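You operate a simulated robot arm through the tools that you are given. There is no shell and no other tool. Be economical: measure what you need, move in short steps, check, and stop when the job is done.

You are at the controls of a simulated robot arm. One attempt, no reset.

Task
Press the fault button three to switch it on. Put one of the rollers from the top of the fitting bench on the black plate there. Shut the door of cooler two. Take the green tin on the top of the skein bench and put it away on the lower board of the steel shelf. Open the door. Do these in any order.

Only the result counts: the job must be done as asked and must still hold three seconds after the hand-in. Knocking over, shifting, dropping, spilling or breaking anything else fails it.

Robot
A 6-joint arm with a fingered hand on a trunk, on a base that drives. Base frame: it is fixed to the floor where the robot stands at the start and does not move with it; the origin is under the middle of the robot, x ahead of it, y to its left, z up. Units: m, degrees, N and s.
With the tool pointing down near the work surface it reaches from about 0.32 to 0.72 m from the robot's upright axis, wherever it stands. Its first joint turns from -115.0 to 115.0 degrees. Places, roughly: door [-4.4, -7.4, 1]; door of cooler two [-1.6, 0.8, 0.3]; fault button three [0.7, -0.2, 0.9]; green tin [0.5, -4.5, 0.75]; lower board of the steel shelf (22x52 cm) [-3.06, -4.32, 0.52]; plate [0.5, -0.5, 0.75]; roller [0.75, -0.25, 0.75]. Payload 4 kg.
The tool frame sits at the grasp point between the pads (the TCP): z along the fingers, y along the line on which they close. The tips reach 0.026 m beyond it. Largest opening 0.156 m; the body of the gripper starts 0.073 m behind the TCP. The gripper is a hand of 4 fingers: y runs from the thumb to the fingers, the wrist lies at [0, 0, -0.239] in the tool frame, and closing takes about 1.5 s.
Orientation is that of the tool frame in the base frame, as a unit quaternion [x, y, z, w]. With the fingers straight down and closing along the base's y, the tool's x points along the base's -x, its y along +y and its z along -z.

Tools
- The arm moves only by the tool send_rows. Its argument "deltas" is a list of rows, each an object of numbers (a shift or turn left out is 0, a gripper value left out holds the last): "hand": the opening, from 0 (shut) to 1 (fully open); "tx", "ty", "tz": the shift along the base's x, y, z in units of 200 mm (1.0 is 200 mm); "wx", "wy", "wz": the turn, a rotation vector about the base's x, y, z in units of 90 degrees (1.0 is 90 degrees). In form: [{"hand": .., "tx": .., "ty": .., "tz": .., "wx": .., "wy": .., "wz": ..}, ...]. A call has 1 to 20 rows; each row is the pose to reach, as a shift and turn from the pose commanded when the call began. A call with a number of a shift or a turn outside -1 to 1 is refused whole. Each row takes 0.2 s and may step no farther than 0.05 m and 8.6 degrees from the row before; otherwise, or with a gripper value out of range, the whole call is refused. A pose out of reach is approached as far as the arm can. The call stops where the force on the tool passes 40 N (or 10 N more than at its start, if that is more) or the arm is blocked; 0.2 s more then pass. Each finger travels about 0.072 m/s and halts on what it meets, pressing with about 25 N; the grip force reading is that of the motor and also rises with nothing between the fingers. The clock runs only during rows and for 0.2 s after the last one: add rows that repeat a pose to give the fingers time. It gives the time, the measured TCP pose, the force on the tool (base axes), the opening and the grip force at its end, in the units of the frame above (readings bear some noise), with the torque about the TCP (base axes, N m) and any sound that the robot's microphone picked up.
- Cameras (640 x 400 px; columns grow to the right, rows downward): "scene" is now at [-0.0019, 0.1125, 1.6667]; the picture's right is [-0.53, -0.85, 0.00], its down [-0.65, 0.41, -0.64] and it looks along [0.54, -0.34, -0.77] (base axes); focal length 272 px, centre (320, 200). "wrist" rides on the gripper at [0.058, -0.058, -0.091] in the tool frame; the picture's right is [0.71, 0.71, 0.00], its down [-0.53, 0.53, -0.67] and it looks along [-0.47, 0.47, 0.74] (tool axes); focal length 265 px, centre (320, 200). There is no depth. A picture from a camera that has moved, and an enlarged one, comes with that camera's place and axes in the base frame and with its lens. The place of the scene camera against the robot may be out by one fixed shift of up to 0.018 m in any direction.
- camera(camera): a new picture of that camera. No time passes.
- slide_trunk(by): slides the trunk up (or, below 0, down) by that many m; the arm and the scene camera ride with it, the base frame stays. It gives what a move gives, with no picture.
- steer(legs): drives the robot by 1 to 6 legs, each [ahead, left, turn to the left] in m, m and degrees, along the robot's own axes; the way and the turn of a leg run together, so that a leg with both is an arc; at most 1.5 m and 180 degrees a leg. The arm and the cameras ride along, it lands a little off, and it stops where it bumps. It gives what a move gives.
- set_grasp(shape): the hand has 4 fingers and takes this shape, open, in about a second: jaw (thumb against the fingers, like two jaws); tri (thumb and two fingers); tip (a fingertip pinch); poke (one finger out to press); point (the index stretched); flat (the hand flat); cup (the hand cupped); fist (a fist). The gripper value then closes the fingers along that shape, each until it touches; the sizes above hold for jaw. It gives what a move gives, with no picture.
- pan_tilt(pan, tilt): turns the head with the scene camera to pan (to the left, within 155 degrees either way) and tilt (down, from -29 to 69), counted from straight ahead of the robot. It gives what a move gives.
- inspect(camera, box): a new picture of the part [left, top, right, bottom] of that camera's present view, enlarged. No time passes.
- finish_job(): hands the job in; it is judged then, once.

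Go step by step. Nothing tells you exact positions but the pictures and the camera data: compare them with the known pose of the tool, close in by small moves and look again before you grip or let go. The budget is 165 turns and 108 pictures, counting those below and the enlarged ones. Unless the task says otherwise, let go and move clear before handing in.

The tools are called after ">>>" as name(argument=value, ...) on one line, values as JSON. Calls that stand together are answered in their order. send_rows: Moves the arm, as the interface text tells. Its arguments: {"type":"object","properties":{"deltas":{"type":"array","items":{"type":"object","properties":{"hand":{"type":"number"},"tx":{"type":"number"},"ty":{"type":"number"},"tz":{"type":"number"},"wx":{"type":"number"},"wy":{"type":"number"},"wz":{"type":"number"}}}}},"required":["deltas"]} The other tools are called the same way: slide_trunk (by) slides the trunk up or down; set_grasp (shape) gives the hand a shape; steer (legs) drives the base; pan_tilt (pan, tilt) turns the head that bears the scene camera; camera (camera) takes a picture; inspect (camera, box) takes an enlarged picture of a part of a camera's view; finish_job () hands the job in.

At the start:

```text
time_s: 0.0
tcp_pos: [0.2441, -0.3127, 1.0678]
ee_rot: [-0.002, 1.0, 0.0, 0.0]
wrist_force: [-0.2, 0.9, 0.5]
torque: [-0.01, 0.04, -0.01]
width: 0.1562
finger_force: 0.1
shape: jaw
trunk travel left (down, up): [-0.75, 0.24]
robot x, y, heading: [-0.0, -0.0041, -0.2]
head pan, tilt: [-32.0, 50.0]
```

scene: 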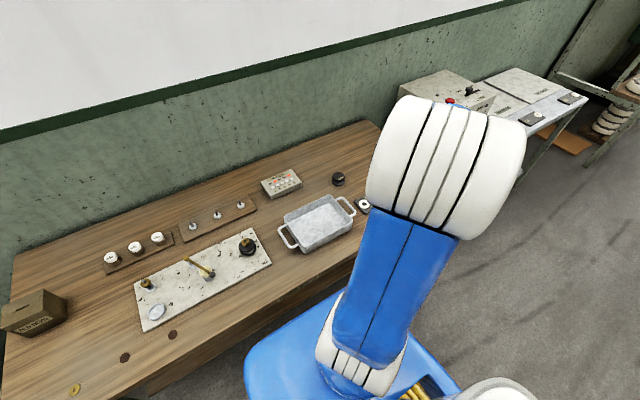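
wrist: 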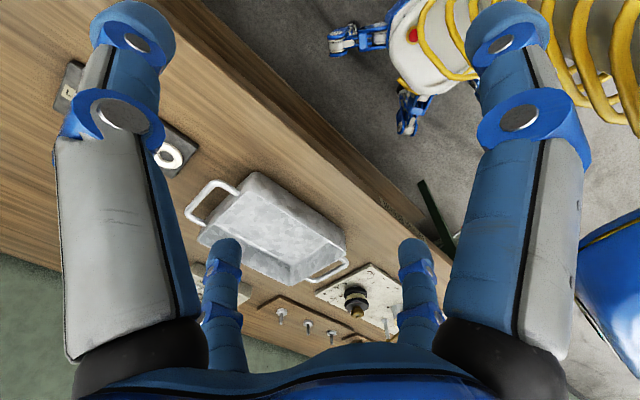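

I see the fitting bench ahead with several fittings, a tray and a small box of buttons. I'll enlarge the picture to identify the buttons, rollers and black plate.

>>> inspect(camera="scene", box=[80, 150, 400, 350])

>>> pan_tilt(pan=-10, tilt=50)

>>> camera(camera="scene")

```text
2.00 times, centred on (240, 250) of scene
camera zoom: at [-0.0019, 0.1125, 1.6667], right [-0.53, -0.85, 0.0], down [-0.65, 0.41, -0.64], along [0.54, -0.34, -0.77], focal length 544 px, centre (480, 100)
```

zoom: 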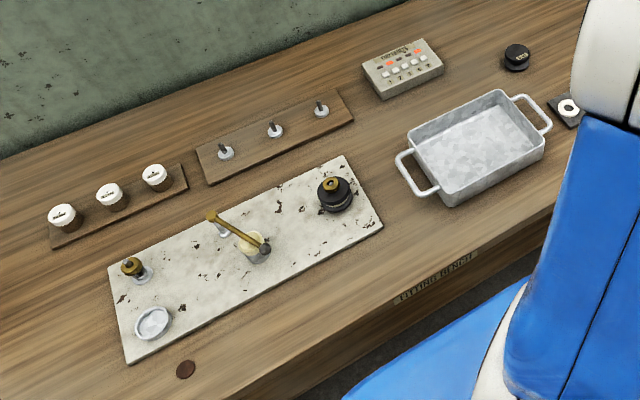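

```text
time_s: 0.9
tcp_pos: [0.2444, -0.3125, 1.0674]
ee_rot: [-0.002, 1.0, 0.0, -0.001]
wrist_force: [-0.7, 0.3, 0.6]
torque: [-0.01, 0.05, 0.0]
width: 0.156
finger_force: 0.1
shape: jaw
trunk travel left (down, up): [-0.75, 0.24]
robot x, y, heading: [-0.0009, 0.002, -0.3]
head pan, tilt: [-10.0, 50.0]
```

```text
104 pictures are left
camera scene: at [0.0077, 0.1399, 1.6667], right [-0.17, -0.98, 0.0], down [-0.75, 0.13, -0.64], along [0.63, -0.11, -0.77], focal length 272 px, centre (320, 200)
```

scene: 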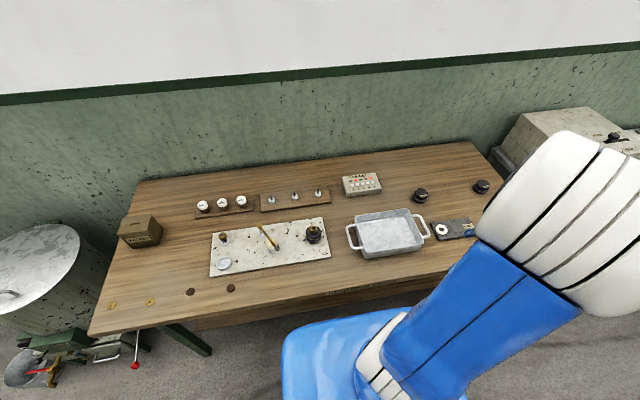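

The two black round things and the dark plate at the right are partly hidden. I'll enlarge them.

>>> inspect(camera="scene", box=[320, 150, 520, 275])

>>> inspect(camera="scene", box=[180, 170, 340, 270])

>>> inspect(camera="scene", box=[325, 160, 405, 210])

```text
3.20 times, centred on (420, 212) of scene
camera zoom: at [0.0077, 0.1399, 1.6667], right [-0.17, -0.98, 0.0], down [-0.75, 0.13, -0.64], along [0.63, -0.11, -0.77], focal length 870 px, centre (0, 160)
```

zoom: 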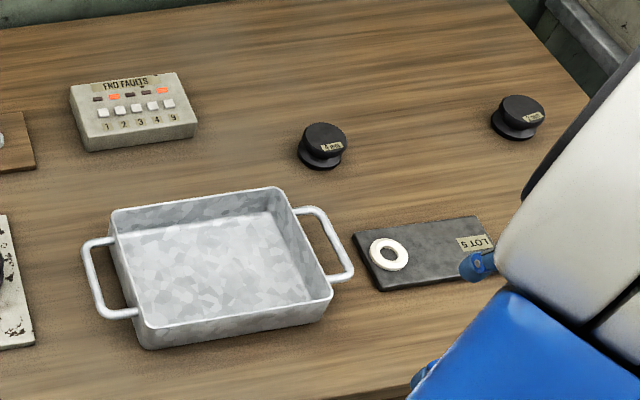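

```text
4.00 times, centred on (260, 220) of scene
camera zoom: at [0.0077, 0.1399, 1.6667], right [-0.17, -0.98, 0.0], down [-0.75, 0.13, -0.64], along [0.63, -0.11, -0.77], focal length 1087 px, centre (560, 120)
```

zoom: 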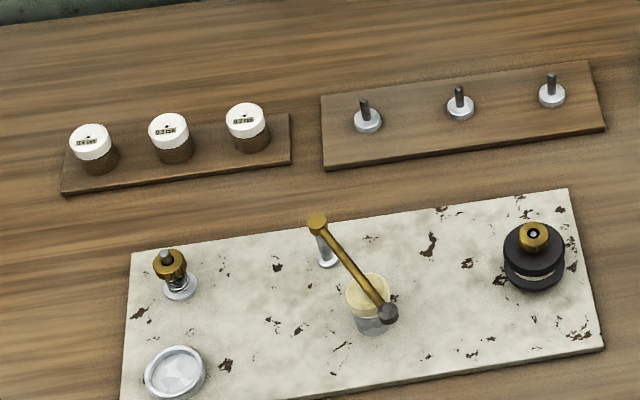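

```text
8.00 times, centred on (365, 185) of scene
camera zoom: at [0.0077, 0.1399, 1.6667], right [-0.17, -0.98, 0.0], down [-0.75, 0.13, -0.64], along [0.63, -0.11, -0.77], focal length 2174 px, centre (-40, 320)
```

zoom: 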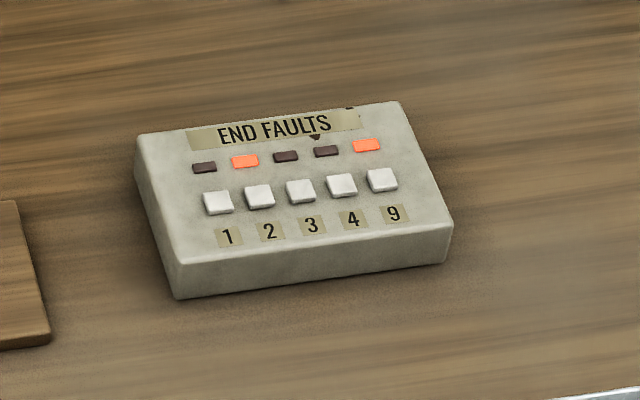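

The board is "FND FAULTS" with buttons 1,2,3,4,9; the loose rollers are at about (0.71,-0.43) and (0.71,-0.73), and the LOT 5 black plate is near (0.52,-0.5). The targets lie near the reach limit, so I'll check how close the base is to the bench.

>>> pan_tilt(pan=0, tilt=69)

>>> camera(camera="scene")

```text
time_s: 1.7
tcp_pos: [0.2423, -0.3122, 1.0672]
ee_rot: [-0.002, 1.0, 0.0, 0.0]
wrist_force: [-0.3, 0.4, 0.6]
torque: [0.0, 0.0, 0.03]
width: 0.1558
finger_force: 0.1
shape: jaw
trunk travel left (down, up): [-0.75, 0.24]
robot x, y, heading: [-0.0033, -0.0058, 0.2]
head pan, tilt: [0.0, 68.8]
```

```text
100 pictures are left
camera scene: at [-0.0123, 0.1533, 1.6448], right [0.0, -1.0, 0.0], down [-0.93, 0.0, -0.36], along [0.36, 0.0, -0.93], focal length 272 px, centre (320, 200)
```

scene: 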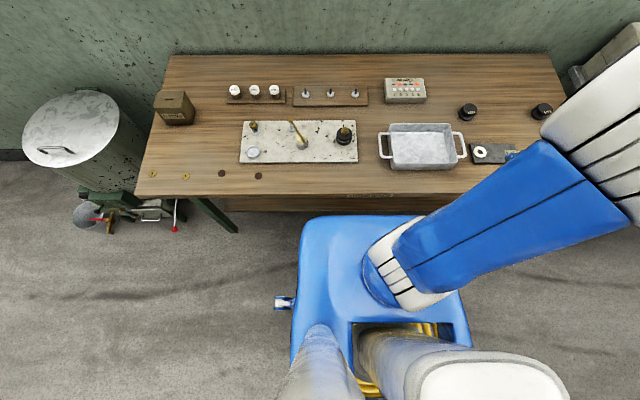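

The bench edge is at about x=0.31 and the robot has some clearance. I'll drive a little ahead and right so that button, roller and plate all come inside 0.7 m.

>>> steer(legs=[[0, -0.2, 0], [0.08, 0, 0]])

>>> camera(camera="scene")

```text
time_s: 6.2
tcp_pos: [0.3221, -0.5223, 1.0669]
ee_rot: [-0.002, 1.0, 0.0, 0.001]
wrist_force: [-0.6, 0.0, -0.6]
torque: [-0.02, -0.01, -0.01]
width: 0.1557
finger_force: 0.1
shape: jaw
trunk travel left (down, up): [-0.75, 0.24]
robot x, y, heading: [0.0877, -0.2099, 0.0]
head pan, tilt: [0.0, 68.8]
```

```text
99 pictures are left
camera scene: at [0.0699, -0.0552, 1.6446], right [0.0, -1.0, 0.0], down [-0.93, 0.0, -0.36], along [0.36, 0.0, -0.93], focal length 272 px, centre (320, 200)
```

scene: 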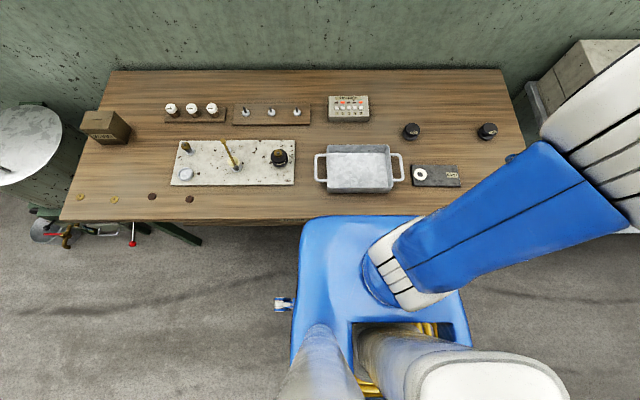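

No bump; the blue shoulder stays above the bench. Now I'll shape the hand to poke and move over toward the button board.

>>> set_grasp(shape="poke")

>>> send_rows(deltas=[{"tx": 0.18, "ty": 0.16}, {"tx": 0.36, "ty": 0.32}, {"tx": 0.54, "ty": 0.48}, {"tx": 0.72, "ty": 0.64}, {"tx": 0.9, "ty": 0.8}, {"tx": 0.9, "ty": 0.8}])

>>> send_rows(deltas=[{"tx": 0.15, "ty": 0.16}, {"tx": 0.3, "ty": 0.32}, {"tx": 0.4, "ty": 0.48}, {"tx": 0.5, "ty": 0.64}, {"tx": 0.5, "ty": 0.8}, {"tx": 0.5, "ty": 0.8}])

>>> camera(camera="wrist")

>>> camera(camera="scene")

```text
time_s: 7.2
tcp_pos: [0.324, -0.5227, 1.0666]
ee_rot: [-0.001, 1.0, 0.0, 0.0]
wrist_force: [0.5, 0.6, -0.6]
torque: [-0.02, 0.03, 0.02]
width: 0.0
finger_force: 0.0
shape: poke
trunk travel left (down, up): [-0.75, 0.24]
robot x, y, heading: [0.0835, -0.21, 0.1]
head pan, tilt: [0.0, 68.8]
```

```text
time_s: 8.6
tcp_pos: [0.5041, -0.3633, 1.0642]
ee_rot: [-0.002, 1.0, 0.0, 0.001]
wrist_force: [-0.7, 0.2, -0.1]
torque: [0.01, -0.04, 0.0]
width: 0.0
finger_force: 0.0
shape: poke
trunk travel left (down, up): [-0.75, 0.24]
robot x, y, heading: [0.0816, -0.2084, 0.0]
head pan, tilt: [0.0, 68.8]
```

```text
time_s: 9.9
tcp_pos: [0.6056, -0.204, 1.0646]
ee_rot: [-0.002, 1.0, 0.001, 0.0]
wrist_force: [-0.3, -1.0, -0.3]
torque: [0.03, -0.01, -0.03]
width: 0.0
finger_force: 0.1
shape: poke
trunk travel left (down, up): [-0.75, 0.24]
robot x, y, heading: [0.0806, -0.2048, 0.1]
head pan, tilt: [0.0, 68.8]
```

```text
98 pictures are left
camera wrist: at [0.5475, -0.2628, 1.1573], right [-0.71, 0.7, 0.0], down [0.52, 0.53, 0.67], along [0.47, 0.47, -0.74], focal length 265 px, centre (320, 200)
```

wrist: 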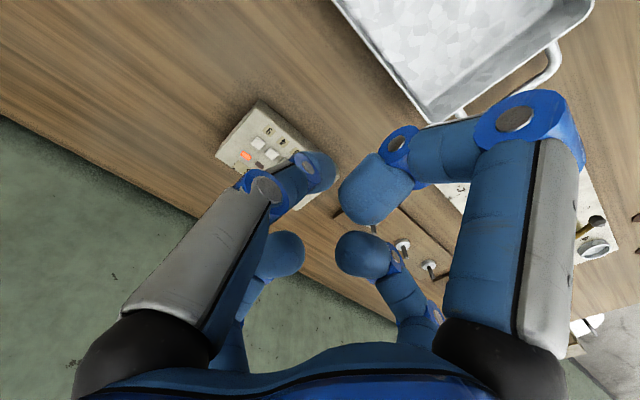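

```text
97 pictures are left
camera scene: at [0.0715, -0.0577, 1.6448], right [0.0, -1.0, 0.0], down [-0.93, 0.0, -0.36], along [0.36, 0.0, -0.93], focal length 272 px, centre (320, 200)
```

scene: 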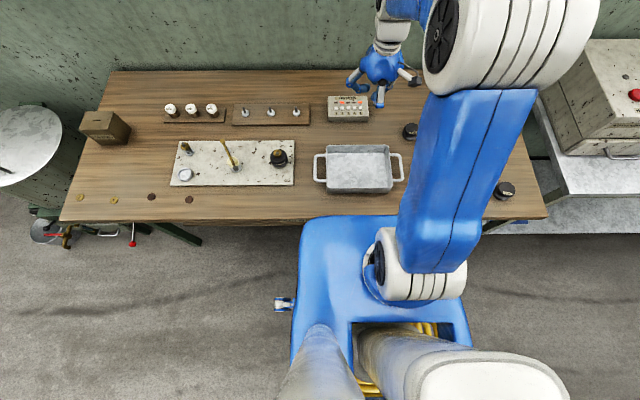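

I need to know which finger sticks out in the poke shape, so I'll enlarge the hand in both cameras.

>>> inspect(camera="scene", box=[310, 30, 440, 130])

>>> inspect(camera="wrist", box=[200, 90, 440, 290])

```text
4.00 times, centred on (375, 80) of scene
camera zoom: at [0.0715, -0.0577, 1.6448], right [0.0, -1.0, 0.0], down [-0.93, 0.0, -0.36], along [0.36, 0.0, -0.93], focal length 1087 px, centre (100, 680)
```

zoom: 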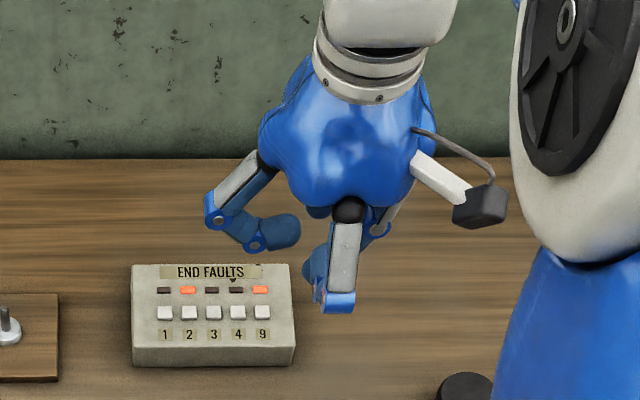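

```text
2.00 times, centred on (320, 190) of wrist
camera zoom: at [0.5475, -0.2628, 1.1573], right [-0.71, 0.7, 0.0], down [0.52, 0.53, 0.67], along [0.47, 0.47, -0.74], focal length 531 px, centre (320, 220)
```

zoom: 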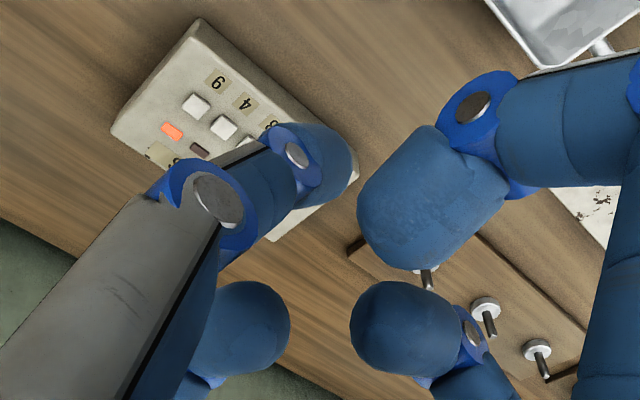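

The straight finger's tip appears to be on the tool axis near z=+0.026, and combining views puts the button at about (0.71,-0.16,0.87), so the bench is higher than I first took it. I'll shift slightly for a clear wrist view of the button.

>>> send_rows(deltas=[{"tx": 0.2, "ty": 0.1}, {"tx": 0.3, "ty": 0.25}, {"tx": 0.3, "ty": 0.3}])

>>> inspect(camera="wrist", box=[160, 40, 480, 240])

```text
time_s: 10.8
tcp_pos: [0.6649, -0.1427, 1.0669]
ee_rot: [-0.002, 1.0, 0.001, 0.0]
wrist_force: [-0.2, -0.3, -0.2]
torque: [0.01, 0.05, -0.05]
width: 0.0
finger_force: 0.0
shape: poke
trunk travel left (down, up): [-0.75, 0.24]
robot x, y, heading: [0.0866, -0.2072, 0.1]
head pan, tilt: [0.0, 68.8]
```

```text
2.00 times, centred on (320, 140) of wrist
camera zoom: at [0.6068, -0.2017, 1.1597], right [-0.71, 0.71, 0.0], down [0.53, 0.53, 0.67], along [0.47, 0.47, -0.74], focal length 531 px, centre (320, 320)
```

zoom: 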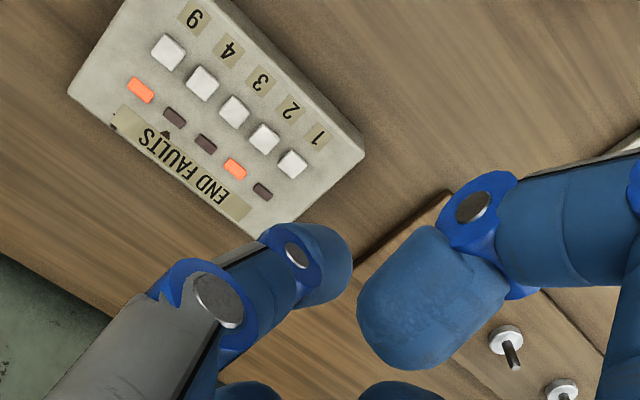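

Triangulating gives button 3 at about (0.713,-0.161,0.878). I'll come above it and check before pressing.

>>> send_rows(deltas=[{"tx": 0.12, "ty": -0.05, "tz": -0.1}, {"tx": 0.24, "ty": -0.09, "tz": -0.25}, {"tx": 0.24, "ty": -0.09, "tz": -0.45}, {"tx": 0.24, "ty": -0.09, "tz": -0.6}, {"tx": 0.24, "ty": -0.09, "tz": -0.65}, {"tx": 0.24, "ty": -0.09, "tz": -0.65}])

>>> inspect(camera="scene", box=[310, 50, 410, 130])

>>> inspect(camera="wrist", box=[200, 90, 440, 290])

```text
time_s: 12.2
tcp_pos: [0.7139, -0.1595, 0.9382]
ee_rot: [-0.002, 1.0, 0.001, 0.0]
wrist_force: [-0.2, -0.5, 0.3]
torque: [0.01, 0.03, 0.0]
width: 0.0
finger_force: 0.1
shape: poke
trunk travel left (down, up): [-0.75, 0.24]
robot x, y, heading: [0.0824, -0.2112, 0.0]
head pan, tilt: [0.0, 68.8]
```

```text
5.00 times, centred on (360, 90) of scene
camera zoom: at [0.0719, -0.0563, 1.6447], right [0.0, -1.0, 0.0], down [-0.93, 0.0, -0.36], along [0.36, 0.0, -0.93], focal length 1359 px, centre (120, 750)
```

zoom: 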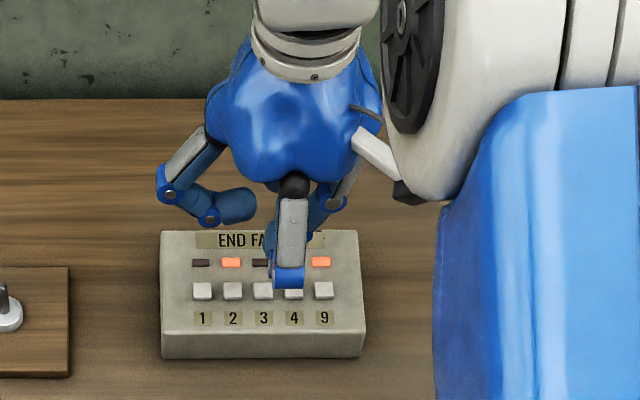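

```text
2.00 times, centred on (320, 190) of wrist
camera zoom: at [0.6554, -0.2184, 1.0307], right [-0.71, 0.7, 0.0], down [0.52, 0.53, 0.67], along [0.47, 0.47, -0.74], focal length 531 px, centre (320, 220)
```

zoom: 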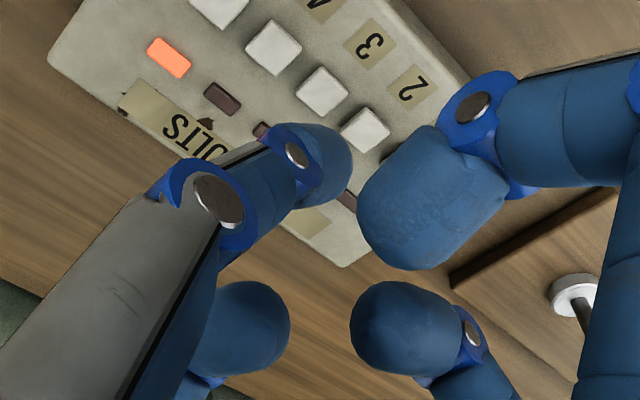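

The tip lines up with button 3 in both views. I'll press straight down gently.

>>> send_rows(deltas=[{"tz": -0.1}, {"tz": -0.15}, {"tz": -0.17}, {"tz": -0.18}, {"tz": -0.19}])

>>> inspect(camera="wrist", box=[200, 90, 440, 290])

```text
time_s: 13.3
tcp_pos: [0.7109, -0.1614, 0.9009]
ee_rot: [-0.001, 1.0, 0.001, -0.001]
wrist_force: [-0.7, -0.7, 2.1]
torque: [0.0, -0.01, 0.03]
width: 0.0
finger_force: 0.1
shape: poke
trunk travel left (down, up): [-0.75, 0.24]
robot x, y, heading: [0.0824, -0.2076, -0.3]
head pan, tilt: [0.0, 68.8]
heard: click
```

```text
2.00 times, centred on (320, 190) of wrist
camera zoom: at [0.6532, -0.2191, 0.9927], right [-0.71, 0.7, 0.0], down [0.52, 0.53, 0.67], along [0.47, 0.47, -0.74], focal length 531 px, centre (320, 220)
```

zoom: 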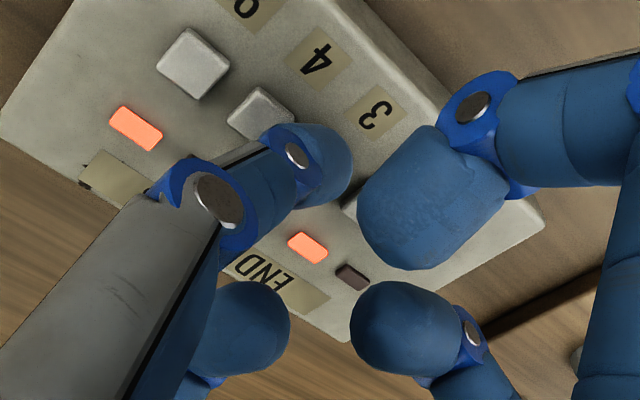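

A click was heard. I'll retreat upward and check that lamp 3 alone has changed.

>>> send_rows(deltas=[{"tz": 0.1}, {"tz": 0.3}, {"tz": 0.5}, {"tz": 0.7}, {"tz": 0.8}])

>>> inspect(camera="scene", box=[310, 50, 410, 130])

```text
time_s: 14.6
tcp_pos: [0.7101, -0.1608, 1.0604]
ee_rot: [-0.001, 1.0, 0.0, -0.001]
wrist_force: [1.2, 0.3, -0.6]
torque: [0.0, 0.02, 0.01]
width: 0.0
finger_force: 0.1
shape: poke
trunk travel left (down, up): [-0.75, 0.24]
robot x, y, heading: [0.084, -0.2095, 0.1]
head pan, tilt: [0.0, 68.8]
```

```text
5.00 times, centred on (360, 90) of scene
camera zoom: at [0.0716, -0.0562, 1.6447], right [0.0, -1.0, 0.0], down [-0.93, 0.0, -0.36], along [0.36, 0.0, -0.93], focal length 1359 px, centre (120, 750)
```

zoom: 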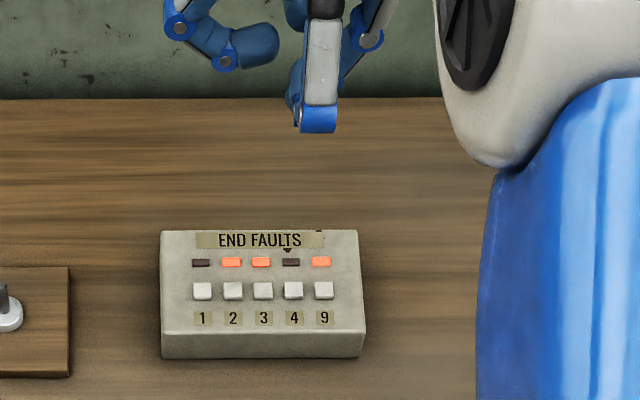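

Lamp 3 is on, nothing else changed. Next: the nearer loose roller at about (0.62,-0.36); I'll set the jaw shape and look at it from above.

>>> set_grasp(shape="jaw")

>>> send_rows(deltas=[{"tx": -0.1, "ty": -0.2}, {"tx": -0.25, "ty": -0.4}, {"tx": -0.4, "ty": -0.6}, {"tx": -0.43, "ty": -0.8}, {"tx": -0.43, "ty": -1.0}, {"tx": -0.43, "ty": -1.0}])

>>> camera(camera="wrist")

>>> camera(camera="scene")

```text
time_s: 15.4
tcp_pos: [0.7115, -0.1615, 1.0603]
ee_rot: [-0.002, 1.0, 0.001, 0.0]
wrist_force: [-0.1, -0.3, 1.2]
torque: [-0.01, 0.01, 0.01]
width: 0.1557
finger_force: 0.2
shape: jaw
trunk travel left (down, up): [-0.75, 0.24]
robot x, y, heading: [0.0839, -0.2106, -0.0]
head pan, tilt: [0.0, 68.8]
```

```text
time_s: 16.9
tcp_pos: [0.6214, -0.3578, 1.0601]
ee_rot: [-0.002, 1.0, 0.0, 0.0]
wrist_force: [0.7, 0.3, 0.0]
torque: [-0.01, 0.01, 0.02]
width: 0.1559
finger_force: 0.1
shape: jaw
trunk travel left (down, up): [-0.75, 0.24]
robot x, y, heading: [0.0834, -0.2076, 0.1]
head pan, tilt: [0.0, 68.8]
```

```text
89 pictures are left
camera wrist: at [0.5642, -0.4159, 1.1526], right [-0.71, 0.7, 0.0], down [0.52, 0.53, 0.67], along [0.47, 0.47, -0.74], focal length 265 px, centre (320, 200)
```

wrist: 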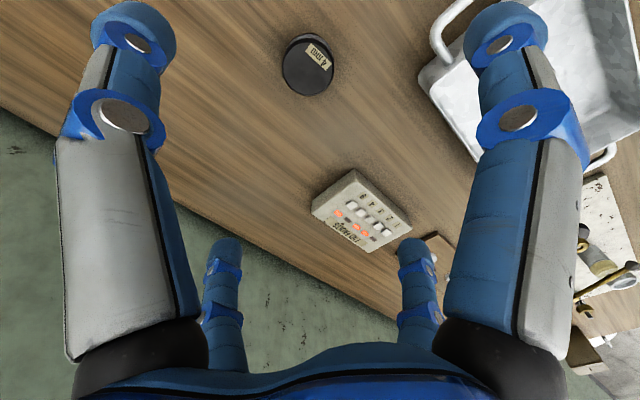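

```text
88 pictures are left
camera scene: at [0.0707, -0.0542, 1.6445], right [0.0, -1.0, 0.0], down [-0.93, 0.0, -0.36], along [0.36, 0.0, -0.93], focal length 272 px, centre (320, 200)
```

scene: 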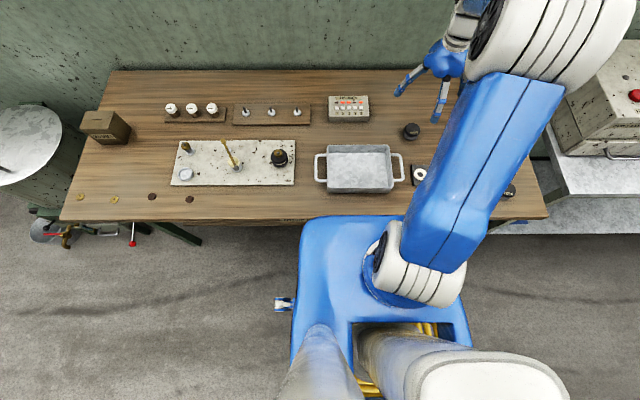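

The roller is at about (0.626,-0.370). I'll centre above it, come down to 0.96, and measure its height from both cameras.

>>> send_rows(deltas=[{"tx": 0.02, "ty": -0.06, "tz": -0.1}, {"tx": 0.02, "ty": -0.06, "tz": -0.3}, {"tx": 0.02, "ty": -0.06, "tz": -0.5}, {"tx": 0.02, "ty": -0.06, "tz": -0.5}])

>>> camera(camera="wrist")

>>> inspect(camera="scene", box=[360, 90, 480, 180])

```text
time_s: 17.9
tcp_pos: [0.6259, -0.3682, 0.9584]
ee_rot: [-0.001, 1.0, -0.001, 0.0]
wrist_force: [-0.5, 0.3, -0.5]
torque: [-0.04, -0.02, -0.02]
width: 0.1559
finger_force: 0.1
shape: jaw
trunk travel left (down, up): [-0.75, 0.24]
robot x, y, heading: [0.0835, -0.2097, 0.1]
head pan, tilt: [0.0, 68.8]
```

```text
87 pictures are left
camera wrist: at [0.5681, -0.4265, 1.0514], right [-0.71, 0.7, 0.0], down [0.52, 0.53, 0.67], along [0.47, 0.47, -0.74], focal length 265 px, centre (320, 200)
```

wrist: 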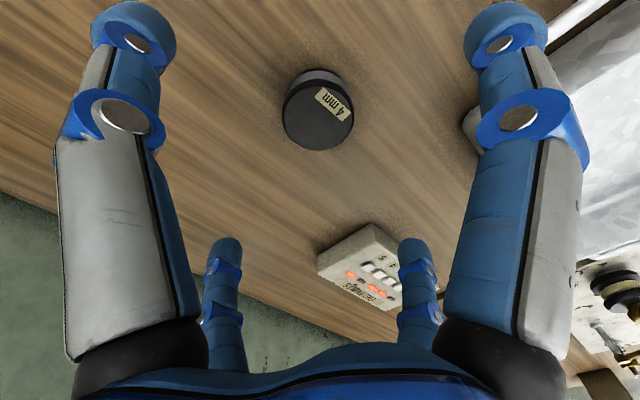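

```text
4.44 times, centred on (420, 135) of scene
camera zoom: at [0.0695, -0.055, 1.6446], right [0.0, -1.0, 0.0], down [-0.93, 0.0, -0.36], along [0.36, 0.0, -0.93], focal length 1208 px, centre (-124, 489)
```

zoom: 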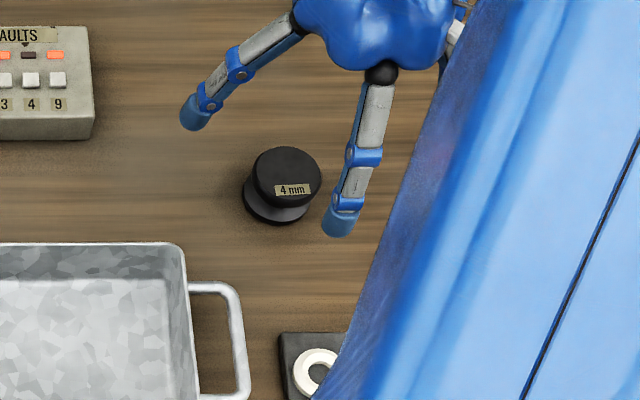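

The roller's top is at about z=0.868, centre (0.626,-0.371), about 25 mm tall. I'll lower the open hand around it and check.

>>> send_rows(deltas=[{"ty": -0.012, "tz": -0.2}, {"ty": -0.012, "tz": -0.35}, {"ty": -0.012, "tz": -0.37}, {"ty": -0.012, "tz": -0.37}])

>>> camera(camera="wrist")

>>> inspect(camera="scene", box=[360, 90, 480, 180])

```text
time_s: 18.9
tcp_pos: [0.6268, -0.3735, 0.8867]
ee_rot: [-0.002, 1.0, 0.0, 0.001]
wrist_force: [0.2, -0.1, -0.8]
torque: [0.01, 0.0, -0.03]
width: 0.1558
finger_force: 0.1
shape: jaw
trunk travel left (down, up): [-0.75, 0.24]
robot x, y, heading: [0.0803, -0.2072, -0.1]
head pan, tilt: [0.0, 68.8]
```

```text
85 pictures are left
camera wrist: at [0.569, -0.4316, 0.9779], right [-0.71, 0.7, 0.0], down [0.52, 0.53, 0.67], along [0.47, 0.47, -0.74], focal length 265 px, centre (320, 200)
```

wrist: 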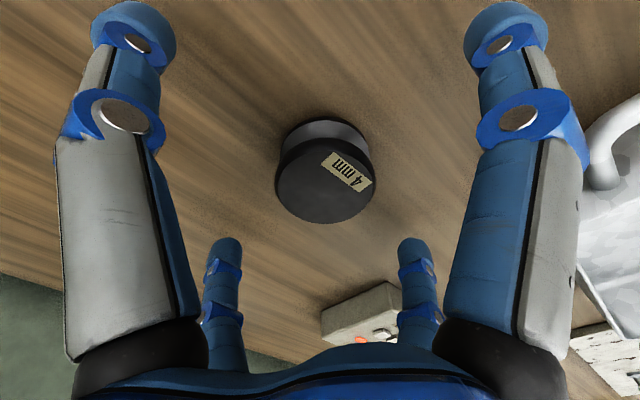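

```text
4.44 times, centred on (420, 135) of scene
camera zoom: at [0.0704, -0.0561, 1.6447], right [0.0, -1.0, 0.0], down [-0.93, 0.0, -0.36], along [0.36, 0.0, -0.93], focal length 1208 px, centre (-124, 489)
```

zoom: 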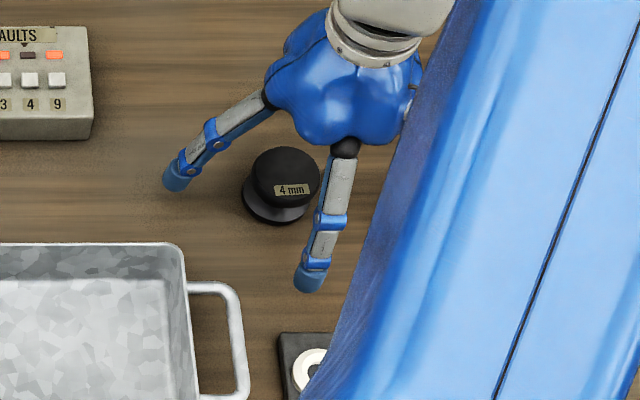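

Centre confirmed at (0.626,-0.371,0.868). I'll go down 11 mm more and close slowly.

>>> send_rows(deltas=[{"ty": 0.01, "tz": -0.03}, {"ty": 0.01, "tz": -0.06}, {"ty": 0.01, "tz": -0.06}])

>>> send_rows(deltas=[{"hand": 0.7}, {"hand": 0.5}, {"hand": 0.3}, {"hand": 0.1}, {"hand": 0.1}, {"hand": 0.1}, {"hand": 0.1}, {"hand": 0.1}])

>>> camera(camera="wrist")

```text
time_s: 19.6
tcp_pos: [0.628, -0.3722, 0.8727]
ee_rot: [-0.002, 1.0, 0.0, 0.0]
wrist_force: [0.1, 1.0, -0.5]
torque: [0.03, -0.02, 0.04]
width: 0.1561
finger_force: 0.0
shape: jaw
trunk travel left (down, up): [-0.75, 0.24]
robot x, y, heading: [0.0818, -0.2091, 0.3]
head pan, tilt: [0.0, 68.8]
```

```text
time_s: 21.4
tcp_pos: [0.628, -0.372, 0.8737]
ee_rot: [-0.002, 1.0, -0.001, 0.0]
wrist_force: [1.2, 0.4, 0.1]
torque: [-0.01, 0.02, -0.01]
width: 0.044
finger_force: 25.1
shape: jaw
trunk travel left (down, up): [-0.75, 0.24]
robot x, y, heading: [0.0864, -0.2086, -0.2]
head pan, tilt: [0.0, 68.8]
```

```text
83 pictures are left
camera wrist: at [0.5699, -0.4305, 0.9667], right [-0.71, 0.7, 0.0], down [0.52, 0.53, 0.67], along [0.47, 0.47, -0.74], focal length 265 px, centre (320, 200)
```

wrist: 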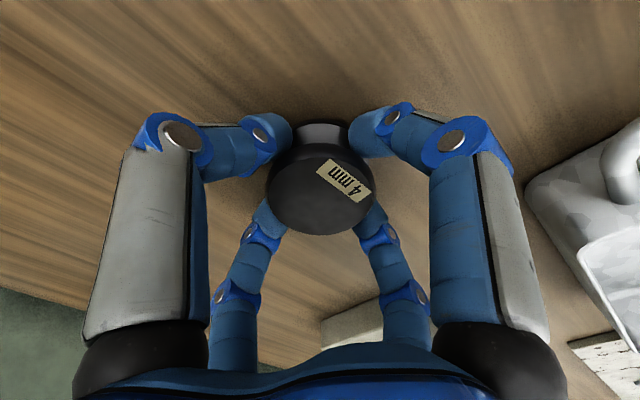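

The fingers hold the roller (25 N). I'll lift it and carry it over towards the plate, whose free end I estimate at about (0.465,-0.465).

>>> send_rows(deltas=[{"tz": 0.15}, {"tz": 0.35}, {"tz": 0.55}, {"tz": 0.6, "tx": -0.15, "ty": -0.1}, {"tz": 0.6, "tx": -0.35, "ty": -0.2}, {"tz": 0.6, "tx": -0.55, "ty": -0.3}, {"tz": 0.6, "tx": -0.75, "ty": -0.4}, {"tz": 0.6, "tx": -0.81, "ty": -0.45}, {"tz": 0.6, "tx": -0.81, "ty": -0.45}])

>>> camera(camera="wrist")

>>> camera(camera="scene")

```text
time_s: 23.4
tcp_pos: [0.4646, -0.4623, 0.9947]
ee_rot: [-0.001, 1.0, 0.0, 0.0]
wrist_force: [0.0, -0.8, -1.1]
torque: [0.02, -0.01, 0.02]
width: 0.0439
finger_force: 24.8
shape: jaw
trunk travel left (down, up): [-0.75, 0.24]
robot x, y, heading: [0.0799, -0.2072, -0.1]
head pan, tilt: [0.0, 68.8]
```

```text
82 pictures are left
camera wrist: at [0.406, -0.5211, 1.0876], right [-0.71, 0.7, 0.0], down [0.52, 0.53, 0.67], along [0.47, 0.47, -0.74], focal length 265 px, centre (320, 200)
```

wrist: 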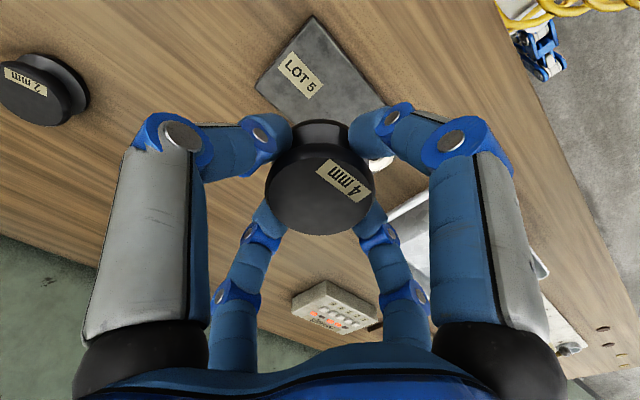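

```text
81 pictures are left
camera scene: at [0.0699, -0.0562, 1.6447], right [0.0, -1.0, 0.0], down [-0.93, 0.0, -0.36], along [0.36, 0.0, -0.93], focal length 272 px, centre (320, 200)
```

scene: 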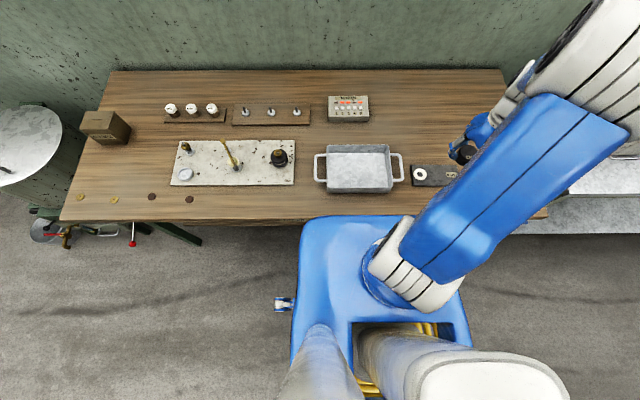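

The plate's end is at y≈-0.506, x 0.433–0.50. I'll place the roller at (0.467,-0.468), descending in steps and feeling for contact.

>>> send_rows(deltas=[{"tx": 0.012, "ty": -0.03, "tz": -0.15}, {"tx": 0.012, "ty": -0.03, "tz": -0.35}, {"tx": 0.012, "ty": -0.03, "tz": -0.5}, {"tx": 0.012, "ty": -0.03, "tz": -0.5}])

>>> camera(camera="wrist")

>>> inspect(camera="scene", box=[390, 120, 510, 220])

```text
time_s: 24.4
tcp_pos: [0.4669, -0.4686, 0.897]
ee_rot: [-0.001, 1.0, -0.002, 0.001]
wrist_force: [0.3, -0.3, -0.7]
torque: [0.01, -0.01, 0.0]
width: 0.0436
finger_force: 25.0
shape: jaw
trunk travel left (down, up): [-0.75, 0.24]
robot x, y, heading: [0.083, -0.2094, 0.1]
head pan, tilt: [0.0, 68.8]
```

```text
80 pictures are left
camera wrist: at [0.4089, -0.5281, 0.9894], right [-0.71, 0.7, 0.0], down [0.52, 0.53, 0.67], along [0.47, 0.47, -0.74], focal length 265 px, centre (320, 200)
```

wrist: 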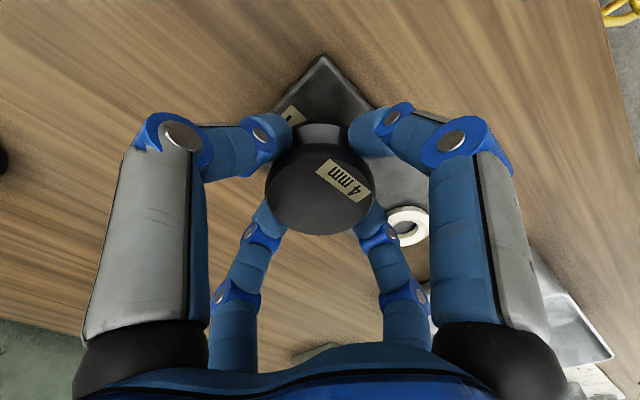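

```text
4.00 times, centred on (450, 170) of scene
camera zoom: at [0.0692, -0.0551, 1.6446], right [0.0, -1.0, 0.0], down [-0.93, 0.0, -0.36], along [0.36, 0.0, -0.93], focal length 1087 px, centre (-200, 320)
```

zoom: 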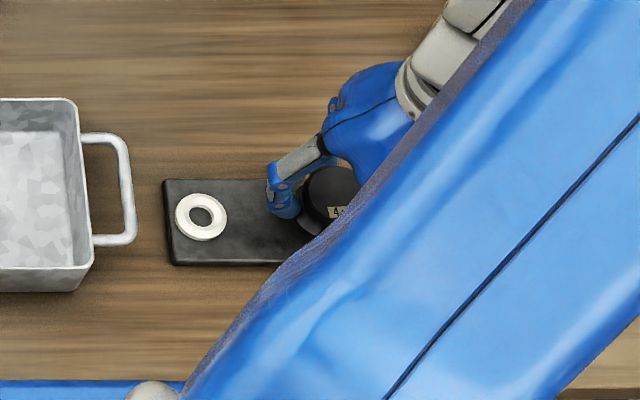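

Alignment is good, with space to the ring. I'll descend to contact in millimetre steps.

>>> send_rows(deltas=[{"tz": -0.05}, {"tz": -0.065}, {"tz": -0.075}, {"tz": -0.08}])

```text
time_s: 25.5
tcp_pos: [0.4723, -0.4699, 0.8819]
ee_rot: [-0.001, 1.0, -0.003, 0.004]
wrist_force: [-2.8, 2.9, 27.0]
torque: [0.08, 0.14, 0.01]
width: 0.0451
finger_force: 24.9
shape: jaw
trunk travel left (down, up): [-0.75, 0.24]
robot x, y, heading: [0.0818, -0.2136, -0.2]
head pan, tilt: [0.0, 68.8]
stopped in row 4: the force on the tool passed its limit at 41 N (the readings are from after the stop); the commanded pose is now the measured one
```

Contact on the plate. I'll ease up slightly and open only partway so that no finger reaches the ring.

>>> send_rows(deltas=[{"tz": 0.005}, {"tz": 0.005}, {"tz": 0.005, "hand": 0.36}, {"tz": 0.005, "hand": 0.42}, {"tz": 0.005, "hand": 0.42}, {"tz": 0.005, "hand": 0.42}])

>>> camera(camera="wrist")

```text
time_s: 26.9
tcp_pos: [0.471, -0.4716, 0.8814]
ee_rot: [-0.001, 1.0, -0.002, 0.002]
wrist_force: [-0.2, -0.6, -0.7]
torque: [-0.02, 0.0, -0.03]
width: 0.0649
finger_force: 0.1
shape: jaw
trunk travel left (down, up): [-0.75, 0.24]
robot x, y, heading: [0.0853, -0.2082, -0.0]
head pan, tilt: [0.0, 68.8]
```

```text
78 pictures are left
camera wrist: at [0.4128, -0.5283, 0.9731], right [-0.71, 0.7, -0.01], down [0.52, 0.53, 0.67], along [0.47, 0.47, -0.74], focal length 265 px, centre (320, 200)
```

wrist: 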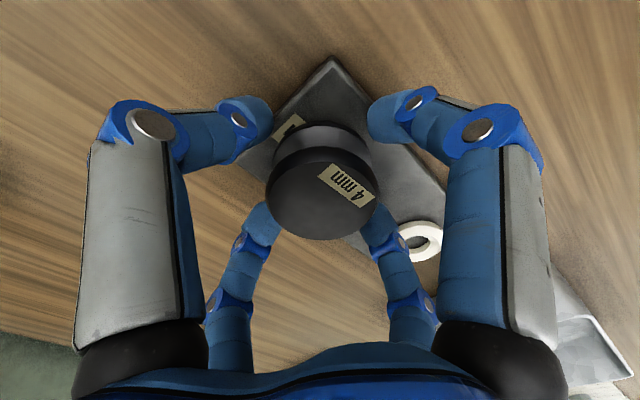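

Released and standing flat. Raising straight up, then a check.

>>> send_rows(deltas=[{"tz": 0.1}, {"tz": 0.3}, {"tz": 0.5}, {"tz": 0.7}, {"tz": 0.9}, {"tz": 0.9}])

>>> camera(camera="wrist")

>>> pan_tilt(pan=-90, tilt=25)

>>> camera(camera="scene")

>>> pan_tilt(pan=140, tilt=25)

>>> camera(camera="scene")

```text
time_s: 28.3
tcp_pos: [0.4717, -0.4739, 1.0601]
ee_rot: [-0.002, 1.0, -0.002, 0.002]
wrist_force: [0.1, 0.3, 1.0]
torque: [0.01, 0.04, 0.0]
width: 0.0652
finger_force: 0.1
shape: jaw
trunk travel left (down, up): [-0.75, 0.24]
robot x, y, heading: [0.0834, -0.2097, -0.1]
head pan, tilt: [0.0, 68.8]
```

```text
77 pictures are left
camera wrist: at [0.4131, -0.5317, 1.1528], right [-0.71, 0.7, -0.01], down [0.52, 0.53, 0.67], along [0.47, 0.47, -0.74], focal length 265 px, centre (320, 200)
```

wrist: 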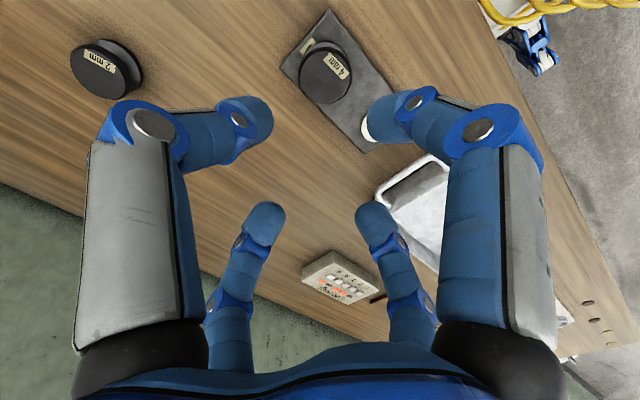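

```text
time_s: 30.0
tcp_pos: [0.4717, -0.4734, 1.0593]
ee_rot: [-0.001, 1.0, -0.002, 0.003]
wrist_force: [-0.4, 0.1, 0.2]
torque: [0.01, 0.02, 0.03]
width: 0.0651
finger_force: 0.0
shape: jaw
trunk travel left (down, up): [-0.75, 0.24]
robot x, y, heading: [0.0841, -0.2096, 0.1]
head pan, tilt: [-90.0, 25.0]
```

```text
76 pictures are left
camera scene: at [0.0148, -0.1483, 1.7041], right [-1.0, 0.0, 0.0], down [0.0, 0.42, -0.91], along [0.0, -0.91, -0.42], focal length 272 px, centre (320, 200)
```

scene: 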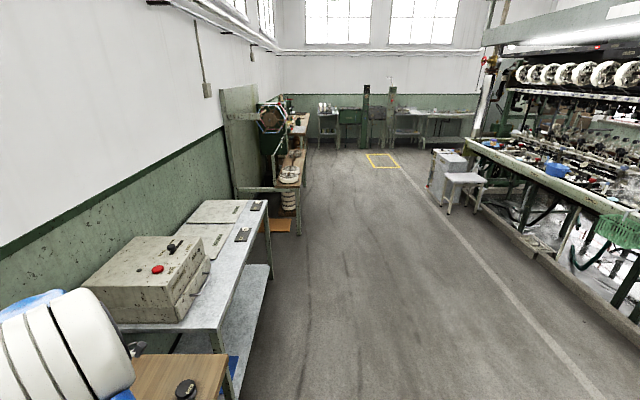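

```text
time_s: 33.3
tcp_pos: [0.4715, -0.4735, 1.0601]
ee_rot: [-0.002, 1.0, -0.002, 0.002]
wrist_force: [0.1, 0.1, 0.6]
torque: [-0.03, 0.03, -0.01]
width: 0.0653
finger_force: 0.1
shape: jaw
trunk travel left (down, up): [-0.75, 0.24]
robot x, y, heading: [0.0829, -0.2087, -0.3]
head pan, tilt: [140.0, 25.0]
```

```text
75 pictures are left
camera scene: at [-0.0558, 0.0031, 1.7041], right [0.64, 0.77, 0.0], down [0.32, -0.27, -0.91], along [-0.69, 0.58, -0.42], focal length 272 px, centre (320, 200)
```

scene: 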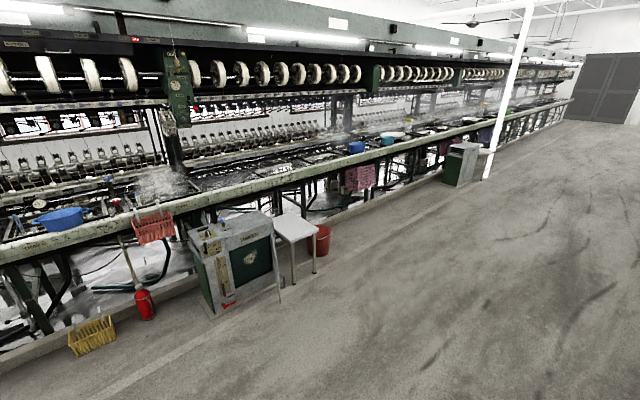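

The roller sits on the plate with the ring untouched. Cooler two should be the white box at about (-1.7,0.7); I'll enlarge it.

>>> inspect(camera="scene", box=[160, 190, 340, 330])

>>> inspect(camera="scene", box=[420, 120, 520, 200])

```text
2.86 times, centred on (250, 260) of scene
camera zoom: at [-0.0558, 0.0031, 1.7041], right [0.64, 0.77, 0.0], down [0.32, -0.27, -0.91], along [-0.69, 0.58, -0.42], focal length 777 px, centre (520, 29)
```

zoom: 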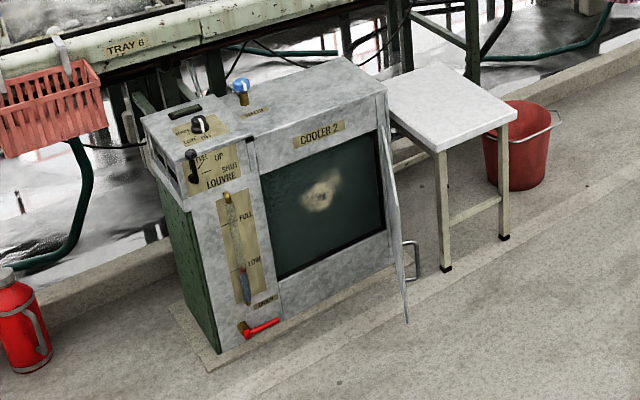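

```text
5.00 times, centred on (470, 160) of scene
camera zoom: at [-0.0558, 0.0031, 1.7041], right [0.64, 0.77, 0.0], down [0.32, -0.27, -0.91], along [-0.69, 0.58, -0.42], focal length 1359 px, centre (-430, 400)
```

zoom: 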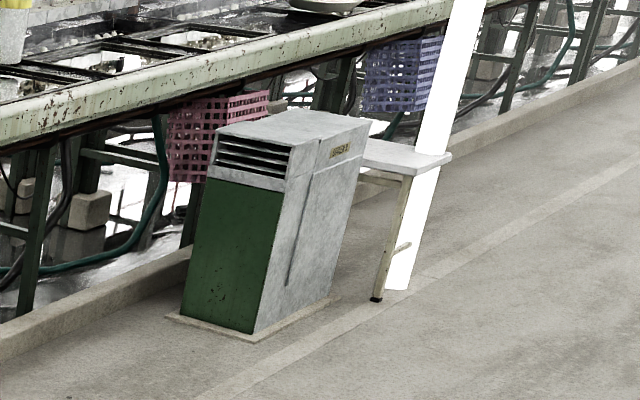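

Cooler two faces +x with its front at about x=-1.745; the door is hinged near y=0.91 and stands about 66° open. I'll drive back, strafe and turn to face it.

>>> pan_tilt(pan=0, tilt=40)

>>> steer(legs=[[-0.6, 0, 0], [0, 0.8, 0], [0, 0, 180]])

>>> camera(camera="scene")

```text
time_s: 35.5
tcp_pos: [0.471, -0.4733, 1.061]
ee_rot: [-0.001, 1.0, -0.003, 0.002]
wrist_force: [0.4, -0.3, 0.3]
torque: [-0.01, -0.01, 0.0]
width: 0.0651
finger_force: 0.2
shape: jaw
trunk travel left (down, up): [-0.75, 0.24]
robot x, y, heading: [0.0815, -0.2108, 0.1]
head pan, tilt: [0.0, 40.0]
```

```text
time_s: 72.7
tcp_pos: [-0.8757, 0.8909, 1.0597]
ee_rot: [0.998, -0.056, -0.003, -0.002]
wrist_force: [0.1, 0.2, 0.2]
torque: [-0.02, 0.01, -0.02]
width: 0.0652
finger_force: 0.1
shape: jaw
trunk travel left (down, up): [-0.75, 0.24]
robot x, y, heading: [-0.5243, 0.5827, 173.4]
head pan, tilt: [0.0, 40.0]
```

```text
72 pictures are left
camera scene: at [-0.571, 0.4407, 1.6808], right [0.12, 0.99, 0.0], down [0.64, -0.07, -0.77], along [-0.76, 0.09, -0.64], focal length 272 px, centre (320, 200)
```

scene: 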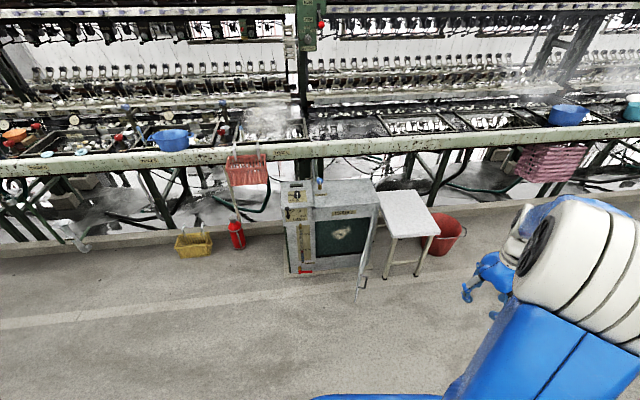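

I face the cooler now. I'll enlarge it to measure the door precisely.

>>> inspect(camera="scene", box=[270, 170, 430, 310])

```text
2.86 times, centred on (350, 240) of scene
camera zoom: at [-0.571, 0.4407, 1.6808], right [0.12, 0.99, 0.0], down [0.64, -0.07, -0.77], along [-0.76, 0.09, -0.64], focal length 777 px, centre (234, 86)
```

zoom: 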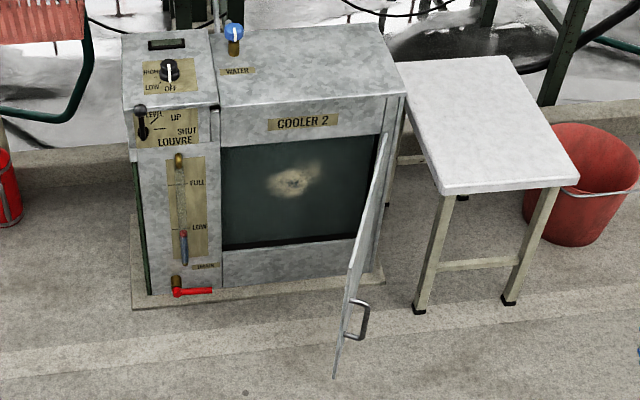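

Door: hinge at (-1.745,0.912), free edge at about (-1.43,0.76), top at z≈0.50, handle at z≈0.3. I'll square up and drive closer.

>>> steer(legs=[[0, 0, 6.6], [0.42, 0, 0]])

>>> send_rows(deltas=[{"hand": 0.1}, {"hand": 0}, {"hand": 0}, {"hand": 0}, {"hand": 0}])

>>> camera(camera="scene")

```text
time_s: 79.8
tcp_pos: [-1.3354, 0.8606, 1.0605]
ee_rot: [1.0, -0.009, -0.003, -0.003]
wrist_force: [0.0, 0.3, 0.3]
torque: [0.03, -0.01, 0.01]
width: 0.0652
finger_force: 0.0
shape: jaw
trunk travel left (down, up): [-0.75, 0.24]
robot x, y, heading: [-0.9529, 0.5876, 178.7]
head pan, tilt: [0.0, 40.0]
```

```text
time_s: 81.0
tcp_pos: [-1.3356, 0.8601, 1.0599]
ee_rot: [1.0, -0.008, -0.002, -0.002]
wrist_force: [0.6, -1.1, 0.0]
torque: [0.04, -0.03, 0.0]
width: 0.0
finger_force: 25.4
shape: jaw
trunk travel left (down, up): [-0.75, 0.24]
robot x, y, heading: [-0.9488, 0.5907, 179.1]
head pan, tilt: [0.0, 40.0]
```

```text
70 pictures are left
camera scene: at [-0.989, 0.4418, 1.6808], right [0.02, 1.0, 0.0], down [0.64, -0.01, -0.77], along [-0.77, 0.01, -0.64], focal length 272 px, centre (320, 200)
```

scene: 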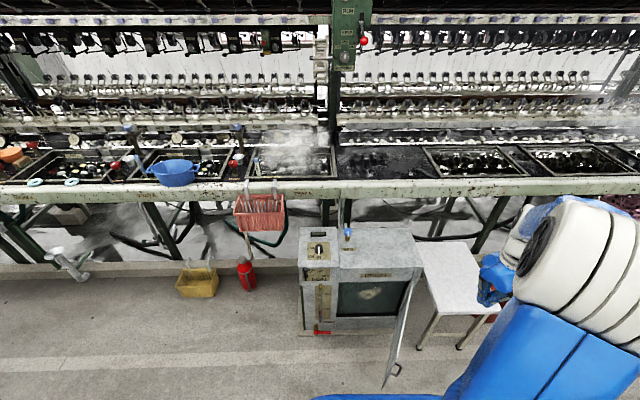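

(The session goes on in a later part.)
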